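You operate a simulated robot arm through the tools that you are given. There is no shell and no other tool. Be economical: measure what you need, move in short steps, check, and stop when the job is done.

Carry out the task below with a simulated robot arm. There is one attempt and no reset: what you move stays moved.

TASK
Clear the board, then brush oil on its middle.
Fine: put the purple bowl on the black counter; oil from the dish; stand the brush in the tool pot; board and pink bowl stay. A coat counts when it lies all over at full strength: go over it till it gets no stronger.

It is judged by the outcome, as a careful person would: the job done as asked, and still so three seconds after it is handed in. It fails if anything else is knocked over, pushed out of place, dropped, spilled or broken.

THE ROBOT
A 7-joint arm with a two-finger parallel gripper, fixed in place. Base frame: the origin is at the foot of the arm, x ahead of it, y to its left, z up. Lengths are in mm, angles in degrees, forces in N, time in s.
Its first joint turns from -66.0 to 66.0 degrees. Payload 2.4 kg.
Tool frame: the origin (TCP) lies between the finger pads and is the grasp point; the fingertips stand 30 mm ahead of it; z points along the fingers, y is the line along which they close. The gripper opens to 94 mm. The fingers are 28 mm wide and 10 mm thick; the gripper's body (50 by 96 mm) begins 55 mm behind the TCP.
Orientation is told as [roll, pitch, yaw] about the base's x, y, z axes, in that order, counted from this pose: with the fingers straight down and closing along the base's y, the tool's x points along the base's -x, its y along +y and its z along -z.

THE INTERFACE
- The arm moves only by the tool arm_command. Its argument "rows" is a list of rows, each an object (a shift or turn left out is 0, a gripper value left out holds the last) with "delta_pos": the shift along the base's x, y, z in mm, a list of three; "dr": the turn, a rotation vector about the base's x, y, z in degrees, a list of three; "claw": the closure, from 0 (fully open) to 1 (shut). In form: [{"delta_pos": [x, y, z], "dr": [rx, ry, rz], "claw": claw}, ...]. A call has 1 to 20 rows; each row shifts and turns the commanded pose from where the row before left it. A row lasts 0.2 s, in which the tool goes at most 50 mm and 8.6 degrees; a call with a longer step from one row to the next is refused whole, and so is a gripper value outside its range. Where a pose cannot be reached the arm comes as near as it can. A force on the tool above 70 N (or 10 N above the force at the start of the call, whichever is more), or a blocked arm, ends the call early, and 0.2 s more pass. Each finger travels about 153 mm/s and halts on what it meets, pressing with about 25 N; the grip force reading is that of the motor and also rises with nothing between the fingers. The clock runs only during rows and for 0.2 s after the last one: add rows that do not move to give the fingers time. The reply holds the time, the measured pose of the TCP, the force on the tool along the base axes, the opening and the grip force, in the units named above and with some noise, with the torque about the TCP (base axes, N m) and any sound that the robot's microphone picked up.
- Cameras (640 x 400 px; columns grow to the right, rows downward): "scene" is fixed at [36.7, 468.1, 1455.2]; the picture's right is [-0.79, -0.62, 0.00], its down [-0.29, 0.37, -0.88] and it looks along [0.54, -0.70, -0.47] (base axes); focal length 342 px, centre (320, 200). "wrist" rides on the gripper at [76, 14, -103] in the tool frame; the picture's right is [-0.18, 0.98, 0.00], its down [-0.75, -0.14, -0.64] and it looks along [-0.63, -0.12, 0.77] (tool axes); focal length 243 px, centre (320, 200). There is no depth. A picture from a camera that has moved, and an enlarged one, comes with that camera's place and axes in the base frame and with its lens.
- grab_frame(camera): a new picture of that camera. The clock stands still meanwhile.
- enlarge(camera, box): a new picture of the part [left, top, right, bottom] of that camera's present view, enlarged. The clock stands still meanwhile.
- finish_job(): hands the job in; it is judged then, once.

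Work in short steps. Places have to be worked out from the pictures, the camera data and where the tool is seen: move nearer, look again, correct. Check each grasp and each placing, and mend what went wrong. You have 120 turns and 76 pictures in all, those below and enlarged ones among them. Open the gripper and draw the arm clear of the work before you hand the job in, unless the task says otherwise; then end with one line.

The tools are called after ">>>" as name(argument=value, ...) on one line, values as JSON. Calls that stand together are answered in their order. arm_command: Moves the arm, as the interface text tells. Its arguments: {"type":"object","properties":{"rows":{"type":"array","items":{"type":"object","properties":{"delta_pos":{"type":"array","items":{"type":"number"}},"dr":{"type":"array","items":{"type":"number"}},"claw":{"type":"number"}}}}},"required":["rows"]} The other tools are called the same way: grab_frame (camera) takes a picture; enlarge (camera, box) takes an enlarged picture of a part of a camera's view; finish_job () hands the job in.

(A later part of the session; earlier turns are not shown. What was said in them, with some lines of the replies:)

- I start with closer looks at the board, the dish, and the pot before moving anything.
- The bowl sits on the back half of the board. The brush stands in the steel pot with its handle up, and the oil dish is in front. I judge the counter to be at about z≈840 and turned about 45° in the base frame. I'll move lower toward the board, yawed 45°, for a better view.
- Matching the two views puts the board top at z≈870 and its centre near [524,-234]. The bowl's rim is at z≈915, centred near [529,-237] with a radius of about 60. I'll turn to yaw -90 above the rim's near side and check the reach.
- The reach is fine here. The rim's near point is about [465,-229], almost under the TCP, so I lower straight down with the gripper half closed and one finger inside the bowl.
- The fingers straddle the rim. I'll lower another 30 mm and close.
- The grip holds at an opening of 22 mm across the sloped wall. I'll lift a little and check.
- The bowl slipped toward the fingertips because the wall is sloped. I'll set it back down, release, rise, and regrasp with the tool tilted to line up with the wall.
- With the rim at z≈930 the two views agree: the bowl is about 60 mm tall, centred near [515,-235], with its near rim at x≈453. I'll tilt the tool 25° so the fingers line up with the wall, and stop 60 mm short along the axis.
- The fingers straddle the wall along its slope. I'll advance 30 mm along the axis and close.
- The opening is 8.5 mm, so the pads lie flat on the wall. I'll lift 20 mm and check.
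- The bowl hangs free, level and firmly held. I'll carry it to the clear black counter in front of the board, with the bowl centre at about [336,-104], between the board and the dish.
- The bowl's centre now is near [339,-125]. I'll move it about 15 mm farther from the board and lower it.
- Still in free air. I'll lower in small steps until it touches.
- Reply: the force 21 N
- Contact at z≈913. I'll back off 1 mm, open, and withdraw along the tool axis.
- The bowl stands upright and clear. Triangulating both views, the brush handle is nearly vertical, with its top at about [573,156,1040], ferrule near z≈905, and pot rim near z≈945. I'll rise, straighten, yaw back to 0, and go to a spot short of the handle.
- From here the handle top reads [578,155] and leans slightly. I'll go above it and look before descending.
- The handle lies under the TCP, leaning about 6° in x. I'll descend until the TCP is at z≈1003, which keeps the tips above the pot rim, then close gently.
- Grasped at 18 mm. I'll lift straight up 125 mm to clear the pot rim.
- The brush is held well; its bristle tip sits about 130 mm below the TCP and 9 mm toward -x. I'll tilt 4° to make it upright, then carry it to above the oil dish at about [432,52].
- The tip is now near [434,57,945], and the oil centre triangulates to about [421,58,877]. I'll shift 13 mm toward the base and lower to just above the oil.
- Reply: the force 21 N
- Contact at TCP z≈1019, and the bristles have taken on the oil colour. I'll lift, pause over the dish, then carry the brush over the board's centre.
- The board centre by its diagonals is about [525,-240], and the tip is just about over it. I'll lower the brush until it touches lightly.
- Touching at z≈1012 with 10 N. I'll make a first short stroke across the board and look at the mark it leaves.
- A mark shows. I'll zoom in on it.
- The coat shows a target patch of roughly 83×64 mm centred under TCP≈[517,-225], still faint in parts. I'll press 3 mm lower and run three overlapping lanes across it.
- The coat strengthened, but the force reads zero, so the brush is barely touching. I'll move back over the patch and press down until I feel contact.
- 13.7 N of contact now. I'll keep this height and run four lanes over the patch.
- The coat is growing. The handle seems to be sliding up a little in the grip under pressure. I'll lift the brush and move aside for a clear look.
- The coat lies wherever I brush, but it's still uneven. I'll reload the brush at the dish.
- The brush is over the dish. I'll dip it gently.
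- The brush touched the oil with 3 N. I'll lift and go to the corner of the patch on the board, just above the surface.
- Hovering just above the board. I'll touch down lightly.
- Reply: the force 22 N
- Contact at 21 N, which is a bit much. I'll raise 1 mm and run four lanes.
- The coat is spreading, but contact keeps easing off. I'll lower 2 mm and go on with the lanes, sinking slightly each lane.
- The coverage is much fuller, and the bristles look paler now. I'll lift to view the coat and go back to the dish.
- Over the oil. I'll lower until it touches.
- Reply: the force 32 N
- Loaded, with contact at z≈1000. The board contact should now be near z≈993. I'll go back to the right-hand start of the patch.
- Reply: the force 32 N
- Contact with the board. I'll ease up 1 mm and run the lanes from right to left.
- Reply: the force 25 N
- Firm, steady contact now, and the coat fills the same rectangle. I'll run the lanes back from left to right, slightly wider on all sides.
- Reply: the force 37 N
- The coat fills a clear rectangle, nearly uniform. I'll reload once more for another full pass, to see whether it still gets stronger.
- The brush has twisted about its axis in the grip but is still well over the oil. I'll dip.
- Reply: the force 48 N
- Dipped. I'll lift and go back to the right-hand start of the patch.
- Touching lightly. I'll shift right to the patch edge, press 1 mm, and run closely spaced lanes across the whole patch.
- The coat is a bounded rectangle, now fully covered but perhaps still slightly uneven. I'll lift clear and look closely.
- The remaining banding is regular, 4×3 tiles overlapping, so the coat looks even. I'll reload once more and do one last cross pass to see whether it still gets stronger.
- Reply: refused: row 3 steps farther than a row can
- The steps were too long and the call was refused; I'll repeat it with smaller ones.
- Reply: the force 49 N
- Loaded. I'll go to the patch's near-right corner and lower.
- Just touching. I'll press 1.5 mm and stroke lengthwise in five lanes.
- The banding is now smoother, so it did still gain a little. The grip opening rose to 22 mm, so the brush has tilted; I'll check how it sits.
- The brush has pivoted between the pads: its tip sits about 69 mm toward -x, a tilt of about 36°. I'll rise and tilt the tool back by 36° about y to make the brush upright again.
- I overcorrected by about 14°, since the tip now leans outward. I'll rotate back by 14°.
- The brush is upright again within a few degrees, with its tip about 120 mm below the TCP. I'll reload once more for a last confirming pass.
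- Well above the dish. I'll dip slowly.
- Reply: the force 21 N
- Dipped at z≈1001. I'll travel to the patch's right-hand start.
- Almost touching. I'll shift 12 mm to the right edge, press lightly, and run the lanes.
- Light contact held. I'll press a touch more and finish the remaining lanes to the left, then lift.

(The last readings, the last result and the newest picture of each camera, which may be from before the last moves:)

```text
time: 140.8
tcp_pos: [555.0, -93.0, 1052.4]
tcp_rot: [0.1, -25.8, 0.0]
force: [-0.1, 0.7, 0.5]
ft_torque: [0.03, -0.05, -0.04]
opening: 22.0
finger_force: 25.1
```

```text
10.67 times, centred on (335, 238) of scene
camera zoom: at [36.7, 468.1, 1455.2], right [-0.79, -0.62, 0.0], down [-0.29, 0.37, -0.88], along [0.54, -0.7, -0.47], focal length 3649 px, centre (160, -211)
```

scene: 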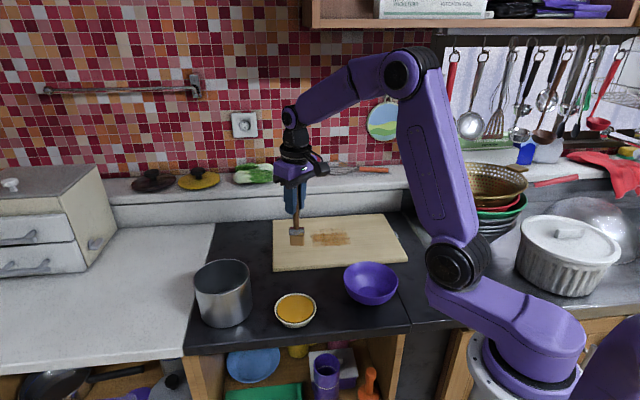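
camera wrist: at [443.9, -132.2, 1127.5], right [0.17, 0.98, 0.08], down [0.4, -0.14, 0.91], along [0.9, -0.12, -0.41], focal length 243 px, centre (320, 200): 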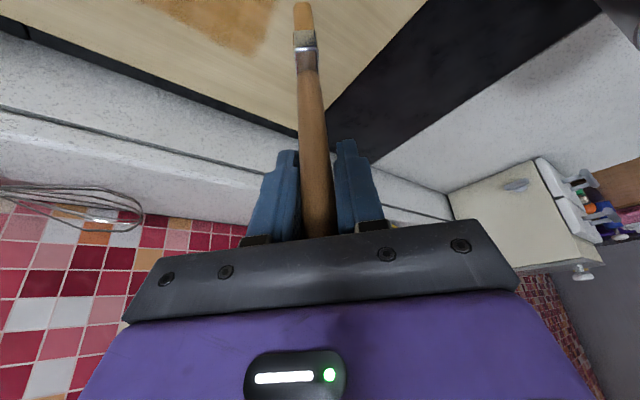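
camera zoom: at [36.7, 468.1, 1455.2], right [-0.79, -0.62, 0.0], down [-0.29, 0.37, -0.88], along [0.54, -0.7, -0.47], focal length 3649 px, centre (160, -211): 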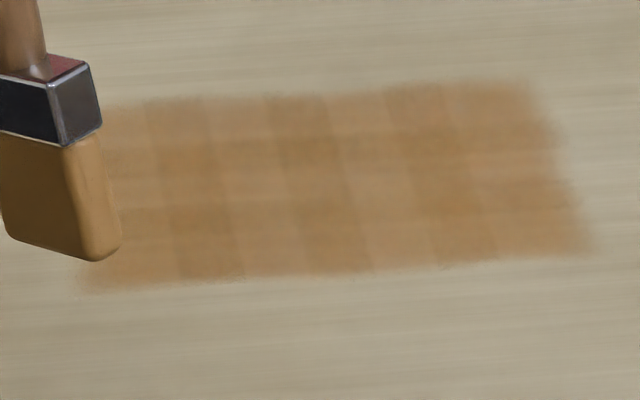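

There's no visible change from the last pass, so the coat is at full strength. I'll now carry the brush high over the pot, whose centre I put at about [557,140] with its rim at z≈955.

>>> arm_command(rows=[{"delta_pos": [0, 0, 30]}, {"delta_pos": [0, 0, 35]}, {"delta_pos": [3, 30, 10]}, {"delta_pos": [3, 42, 0]}, {"delta_pos": [3, 42, 0]}, {"delta_pos": [3, 42, 0]}, {"delta_pos": [3, 42, 0]}, {"delta_pos": [0, 36, 0]}, {}, {}])

>>> enlarge(camera="scene", box=[140, 160, 300, 340])

>>> grab_frame(camera="wrist")

```text
time: 143.0
tcp_pos: [567.9, 137.8, 1125.3]
tcp_rot: [0.1, -25.9, 0.1]
force: [-0.1, 0.6, -1.4]
ft_torque: [-0.02, 0.01, -0.02]
opening: 22.0
finger_force: 25.4
```

```text
2.22 times, centred on (220, 250) of scene
camera zoom: at [36.7, 468.1, 1455.2], right [-0.79, -0.62, 0.0], down [-0.29, 0.37, -0.88], along [0.54, -0.7, -0.47], focal length 760 px, centre (542, 89)
```

zoom: 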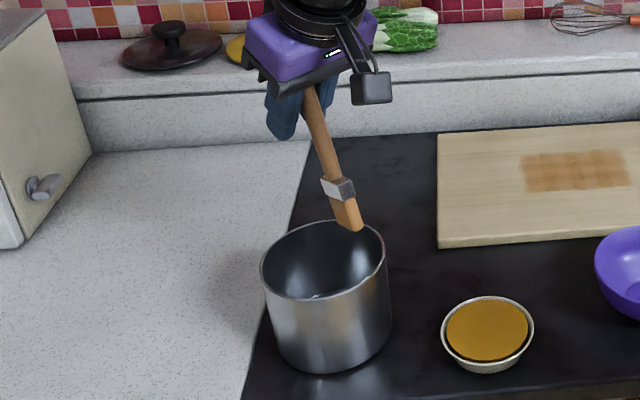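

```text
7 pictures are left
camera wrist: at [456.3, 150.8, 1183.4], right [0.17, 0.98, 0.08], down [0.4, -0.14, 0.91], along [0.9, -0.12, -0.41], focal length 243 px, centre (320, 200)
```

wrist: 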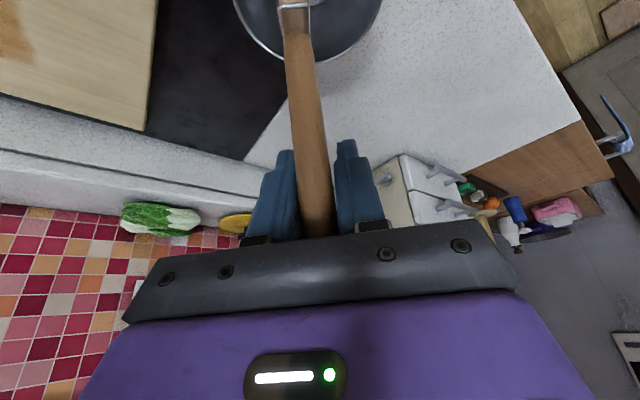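

The brush has pivoted again, leaning about 30° with its tip toward the base. I'll rotate the tool another 22° in place so it hangs nearly upright over the pot.

>>> arm_command(rows=[{"delta_pos": [0, 0, 5], "dr": [0, -7.4, 0]}, {"delta_pos": [0, 0, 5], "dr": [0, -7.3, 0]}, {"delta_pos": [2, 3, 0], "dr": [0, -7.3, 0]}, {}, {}])

>>> enlarge(camera="scene", box=[140, 160, 300, 340])

```text
time: 144.2
tcp_pos: [572.2, 143.2, 1134.8]
tcp_rot: [0.0, -48.1, 0.0]
force: [0.2, 0.8, 0.6]
ft_torque: [-0.03, -0.03, 0.0]
opening: 22.0
finger_force: 25.4
```

```text
2.22 times, centred on (220, 250) of scene
camera zoom: at [36.7, 468.1, 1455.2], right [-0.79, -0.62, 0.0], down [-0.29, 0.37, -0.88], along [0.54, -0.7, -0.47], focal length 760 px, centre (542, 89)
```

zoom: 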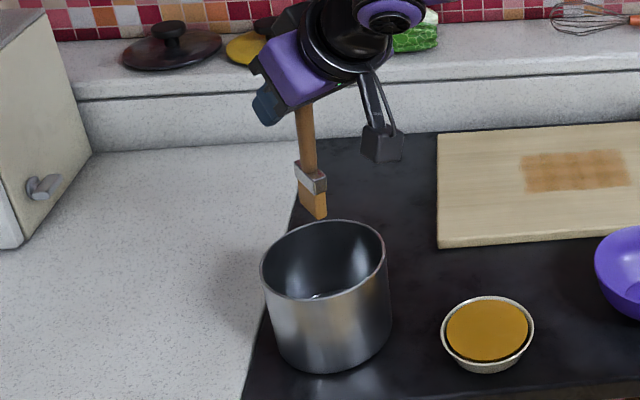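

The brush hangs close to vertical, its tip near [555,144] against a pot centre of about [560,141]. I'll lower it into the pot.

>>> arm_command(rows=[{"delta_pos": [2, -1, -25]}, {"delta_pos": [0, 0, -25]}, {"delta_pos": [0, 0, -25]}, {"delta_pos": [0, 0, -20]}, {}])

>>> enlarge(camera="scene", box=[140, 160, 300, 340])

```text
time: 145.4
tcp_pos: [576.5, 139.4, 1065.5]
tcp_rot: [-0.5, -48.0, 0.1]
force: [0.5, -0.8, -0.7]
ft_torque: [0.01, -0.01, 0.0]
opening: 22.4
finger_force: 25.1
out of reach, approached as far as the arm can: row 3, 4
```

```text
2.22 times, centred on (220, 250) of scene
camera zoom: at [36.7, 468.1, 1455.2], right [-0.79, -0.62, 0.0], down [-0.29, 0.37, -0.88], along [0.54, -0.7, -0.47], focal length 760 px, centre (542, 89)
```

zoom: 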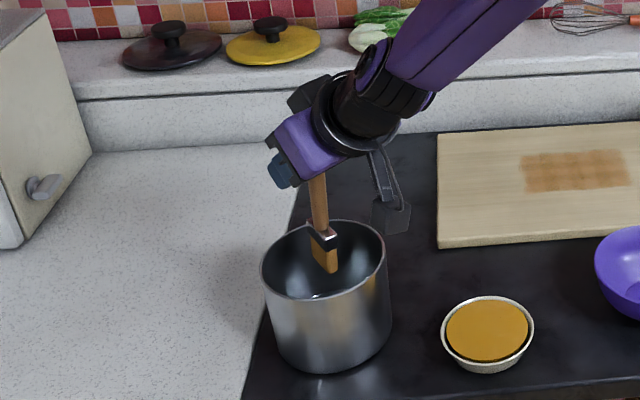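

The arm can't go lower at this tilt. The bristles are just inside the pot, so I'll ease the tilt back by 13° while holding the tip inside, then continue down.

>>> arm_command(rows=[{"delta_pos": [3, 0, 0], "dr": [0, 4.5, 0]}, {"delta_pos": [3, 0, -5], "dr": [0, 4.5, 0]}, {"delta_pos": [2, 0, -10], "dr": [0, 4, 0]}, {"delta_pos": [0, 0, -10]}, {"delta_pos": [0, 0, -10]}, {}])

>>> enlarge(camera="scene", box=[140, 160, 300, 340])

```text
time: 146.8
tcp_pos: [587.1, 136.2, 1039.2]
tcp_rot: [-0.7, -38.2, -0.2]
force: [1.8, -1.7, 0.8]
ft_torque: [-0.22, -0.1, 0.08]
opening: 22.3
finger_force: 25.0
out of reach, approached as far as the arm can: row 2, 3
```

```text
2.22 times, centred on (220, 250) of scene
camera zoom: at [36.8, 468.0, 1455.3], right [-0.79, -0.62, 0.0], down [-0.29, 0.37, -0.88], along [0.54, -0.7, -0.47], focal length 760 px, centre (542, 89)
```

zoom: 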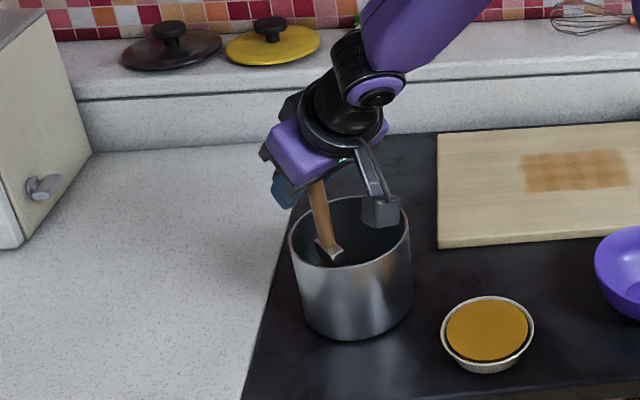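

The pot has been nudged about 42 mm away (roughly [+11,-42]) during the out-of-reach swing; it stands upright with the brush inside, touching its near wall. I'll gently drag it back with the brush against that same wall.

>>> arm_command(rows=[{"delta_pos": [-2, 8, 0]}, {"delta_pos": [-2, 8, 0]}, {"delta_pos": [-2, 8, 0]}, {"delta_pos": [-2, 8, 0]}, {}])

```text
time: 148.0
tcp_pos: [580.0, 168.6, 1037.0]
tcp_rot: [-0.7, -38.0, -0.3]
force: [-0.3, -2.1, -0.3]
ft_torque: [-0.1, 0.01, 0.03]
opening: 22.0
finger_force: 25.3
```

A steady 2 N of drag suggests the pot is following. I'll check.

>>> enlarge(camera="scene", box=[140, 160, 300, 340])

```text
2.22 times, centred on (220, 250) of scene
camera zoom: at [36.7, 468.1, 1455.2], right [-0.79, -0.62, 0.0], down [-0.29, 0.37, -0.88], along [0.54, -0.7, -0.47], focal length 760 px, centre (542, 89)
```

zoom: 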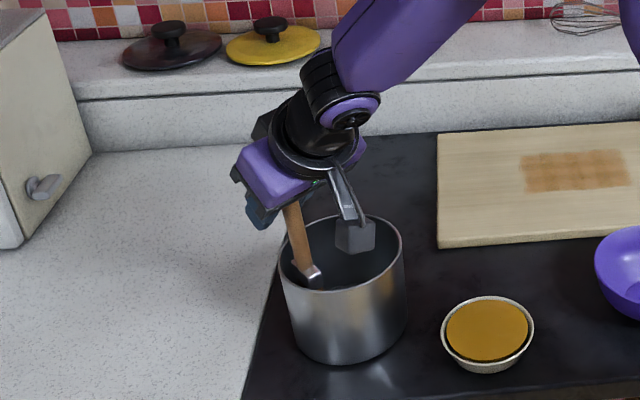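

The pot is most of the way back, with about [+5,+18] left to go. I'll push on gently.

>>> arm_command(rows=[{"delta_pos": [1, 6, 0]}, {"delta_pos": [2, 6, 0]}, {"delta_pos": [2, 6, 0]}, {}])

```text
time: 149.0
tcp_pos: [583.5, 186.2, 1037.2]
tcp_rot: [-0.7, -38.0, -0.2]
force: [-0.8, -3.2, 0.2]
ft_torque: [-0.17, 0.11, 0.05]
opening: 22.0
finger_force: 25.2
```

The pot should be back at its spot. I'll move the brush off the wall to the pot's middle, easing the tilt without descending, to stay well inside reach.

>>> arm_command(rows=[{"delta_pos": [0, -10, 0]}, {"delta_pos": [0, -10, 0]}, {"delta_pos": [0, -10, 0]}, {"delta_pos": [0, -8, 0]}, {}])

```text
time: 150.2
tcp_pos: [585.2, 147.6, 1037.9]
tcp_rot: [-0.7, -38.1, -0.2]
force: [1.0, 0.2, -0.4]
ft_torque: [-0.02, -0.04, 0.04]
opening: 22.2
finger_force: 25.4
```

>>> arm_command(rows=[{"delta_pos": [1, 0, 0], "dr": [0, 4, 0]}, {"delta_pos": [1, 0, 0], "dr": [0, 4, 0]}, {"delta_pos": [1, 0, 0], "dr": [0, 4, 0]}, {}])

```text
time: 151.2
tcp_pos: [586.5, 148.9, 1037.7]
tcp_rot: [-0.7, -26.0, 0.0]
force: [0.6, -0.7, -0.4]
ft_torque: [-0.01, 0.0, -0.01]
opening: 22.2
finger_force: 24.8
```

No contact and full reach. I'll lower in steps.

>>> arm_command(rows=[{"delta_pos": [0, -2, -8]}, {"delta_pos": [0, -2, -8]}, {"delta_pos": [0, -2, -8]}, {}])

```text
time: 152.2
tcp_pos: [585.9, 142.1, 1014.0]
tcp_rot: [-0.8, -26.1, -0.1]
force: [-0.1, -0.1, 0.3]
ft_torque: [0.01, -0.02, 0.02]
opening: 22.1
finger_force: 24.4
```

>>> arm_command(rows=[{"delta_pos": [0, 0, -6]}, {"delta_pos": [0, 0, -5]}, {"delta_pos": [0, 0, -4]}, {}])

>>> enlarge(camera="scene", box=[140, 160, 300, 340])

```text
time: 153.2
tcp_pos: [586.9, 142.0, 1000.0]
tcp_rot: [-0.7, -26.1, -0.1]
force: [-0.2, -0.8, 0.7]
ft_torque: [0.04, 0.0, 0.01]
opening: 22.5
finger_force: 25.2
```

```text
2.22 times, centred on (220, 250) of scene
camera zoom: at [36.7, 468.1, 1455.2], right [-0.79, -0.62, 0.0], down [-0.29, 0.37, -0.88], along [0.54, -0.7, -0.47], focal length 760 px, centre (542, 89)
```

zoom: 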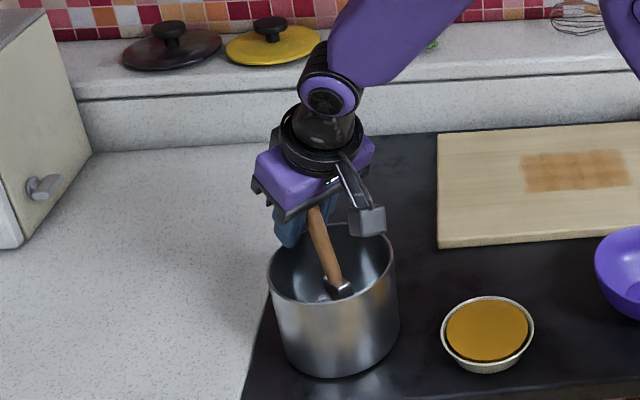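

The pot is within about 8 mm of its first place and the brush is well inside. I'll lower until it touches the pot floor.

>>> arm_command(rows=[{"delta_pos": [0, 0, -4]}, {"delta_pos": [0, 0, -3]}, {"delta_pos": [0, 0, -2]}, {}])

```text
time: 154.2
tcp_pos: [586.5, 141.7, 989.1]
tcp_rot: [-0.7, -26.2, -0.1]
force: [0.2, 0.0, -0.5]
ft_torque: [0.02, -0.03, -0.01]
opening: 22.1
finger_force: 25.0
```

>>> arm_command(rows=[{"delta_pos": [0, 0, -2]}, {"delta_pos": [0, 0, -2]}, {"delta_pos": [0, 0, -2]}, {}])

```text
time: 155.2
tcp_pos: [587.5, 142.6, 985.4]
tcp_rot: [-0.8, -26.1, -0.2]
force: [-2.1, -0.9, 3.8]
ft_torque: [0.0, -0.07, 0.03]
opening: 22.2
finger_force: 25.1
```

The brush touches the floor at 3.8 N. I'll open gently to about 45 mm and let it settle.

>>> arm_command(rows=[{"claw": 0.7}, {"claw": 0.6}, {"claw": 0.5}, {}, {}, {}, {"delta_pos": [-6, 0, 12]}, {"delta_pos": [-13, 0, 27]}, {"delta_pos": [-16, 0, 32]}, {"delta_pos": [-16, 0, 32]}, {"delta_pos": [-18, 0, 36]}, {}])

>>> enlarge(camera="scene", box=[140, 160, 300, 340])

```text
time: 157.8
tcp_pos: [517.8, 143.7, 1122.9]
tcp_rot: [-0.7, -26.0, 0.0]
force: [-1.2, -0.5, 0.9]
ft_torque: [-0.01, 0.03, -0.01]
opening: 47.2
finger_force: 0.2
```

```text
2.22 times, centred on (220, 250) of scene
camera zoom: at [36.7, 468.1, 1455.2], right [-0.79, -0.62, 0.0], down [-0.29, 0.37, -0.88], along [0.54, -0.7, -0.47], focal length 760 px, centre (542, 89)
```

zoom: 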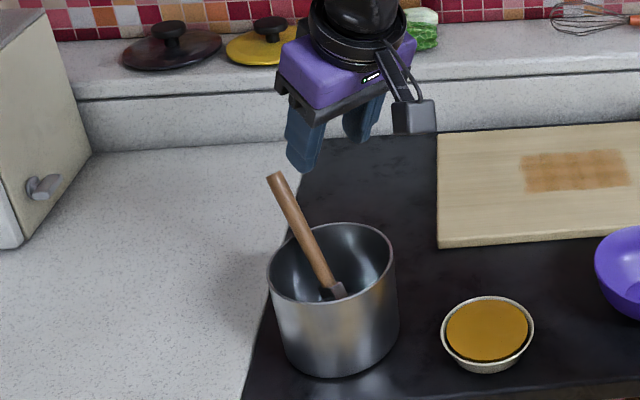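

The brush stands in the pot, leaning on its rim. I'll draw the arm up and clear.

>>> arm_command(rows=[{"delta_pos": [-10, 0, 35], "claw": 0.2}, {"delta_pos": [-15, 0, 40]}, {"delta_pos": [-20, -20, 25], "dr": [0, 6, 0], "claw": 0}, {"delta_pos": [-25, -35, 0], "dr": [0, 7, 0]}, {"delta_pos": [-25, -35, 0], "dr": [0, 7, 0]}, {"delta_pos": [-20, -35, 0], "dr": [0, 6, 0]}, {"delta_pos": [0, -35, 0]}, {}, {}, {}])

>>> grab_frame(camera="scene")

```text
time: 160.0
tcp_pos: [403.0, -19.2, 1222.2]
tcp_rot: [-0.7, -0.2, -0.1]
force: [-0.1, 0.1, 0.2]
ft_torque: [0.0, -0.04, 0.01]
opening: 94.0
finger_force: 0.0
```

```text
0 pictures are left
```

scene: 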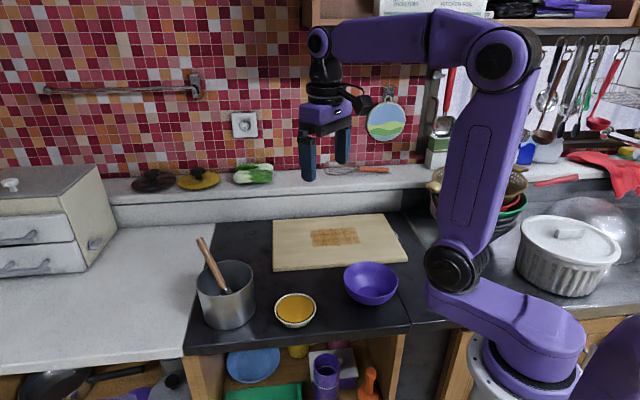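

The final picture shows the bowl on the black counter, the board coated in its middle, the brush in the pot, and the arm clear, so I hand it in.

>>> finish_job()

```text
The job is handed in.
```

The job is handed in: the purple bowl is on the black counter, the board's middle has an even coat that the last pass left no stronger, and the brush stands in the tool pot, leaning on the rim; I knocked the pot about 42 mm while putting the brush in and pushed it back to within about 8 mm of where it was.
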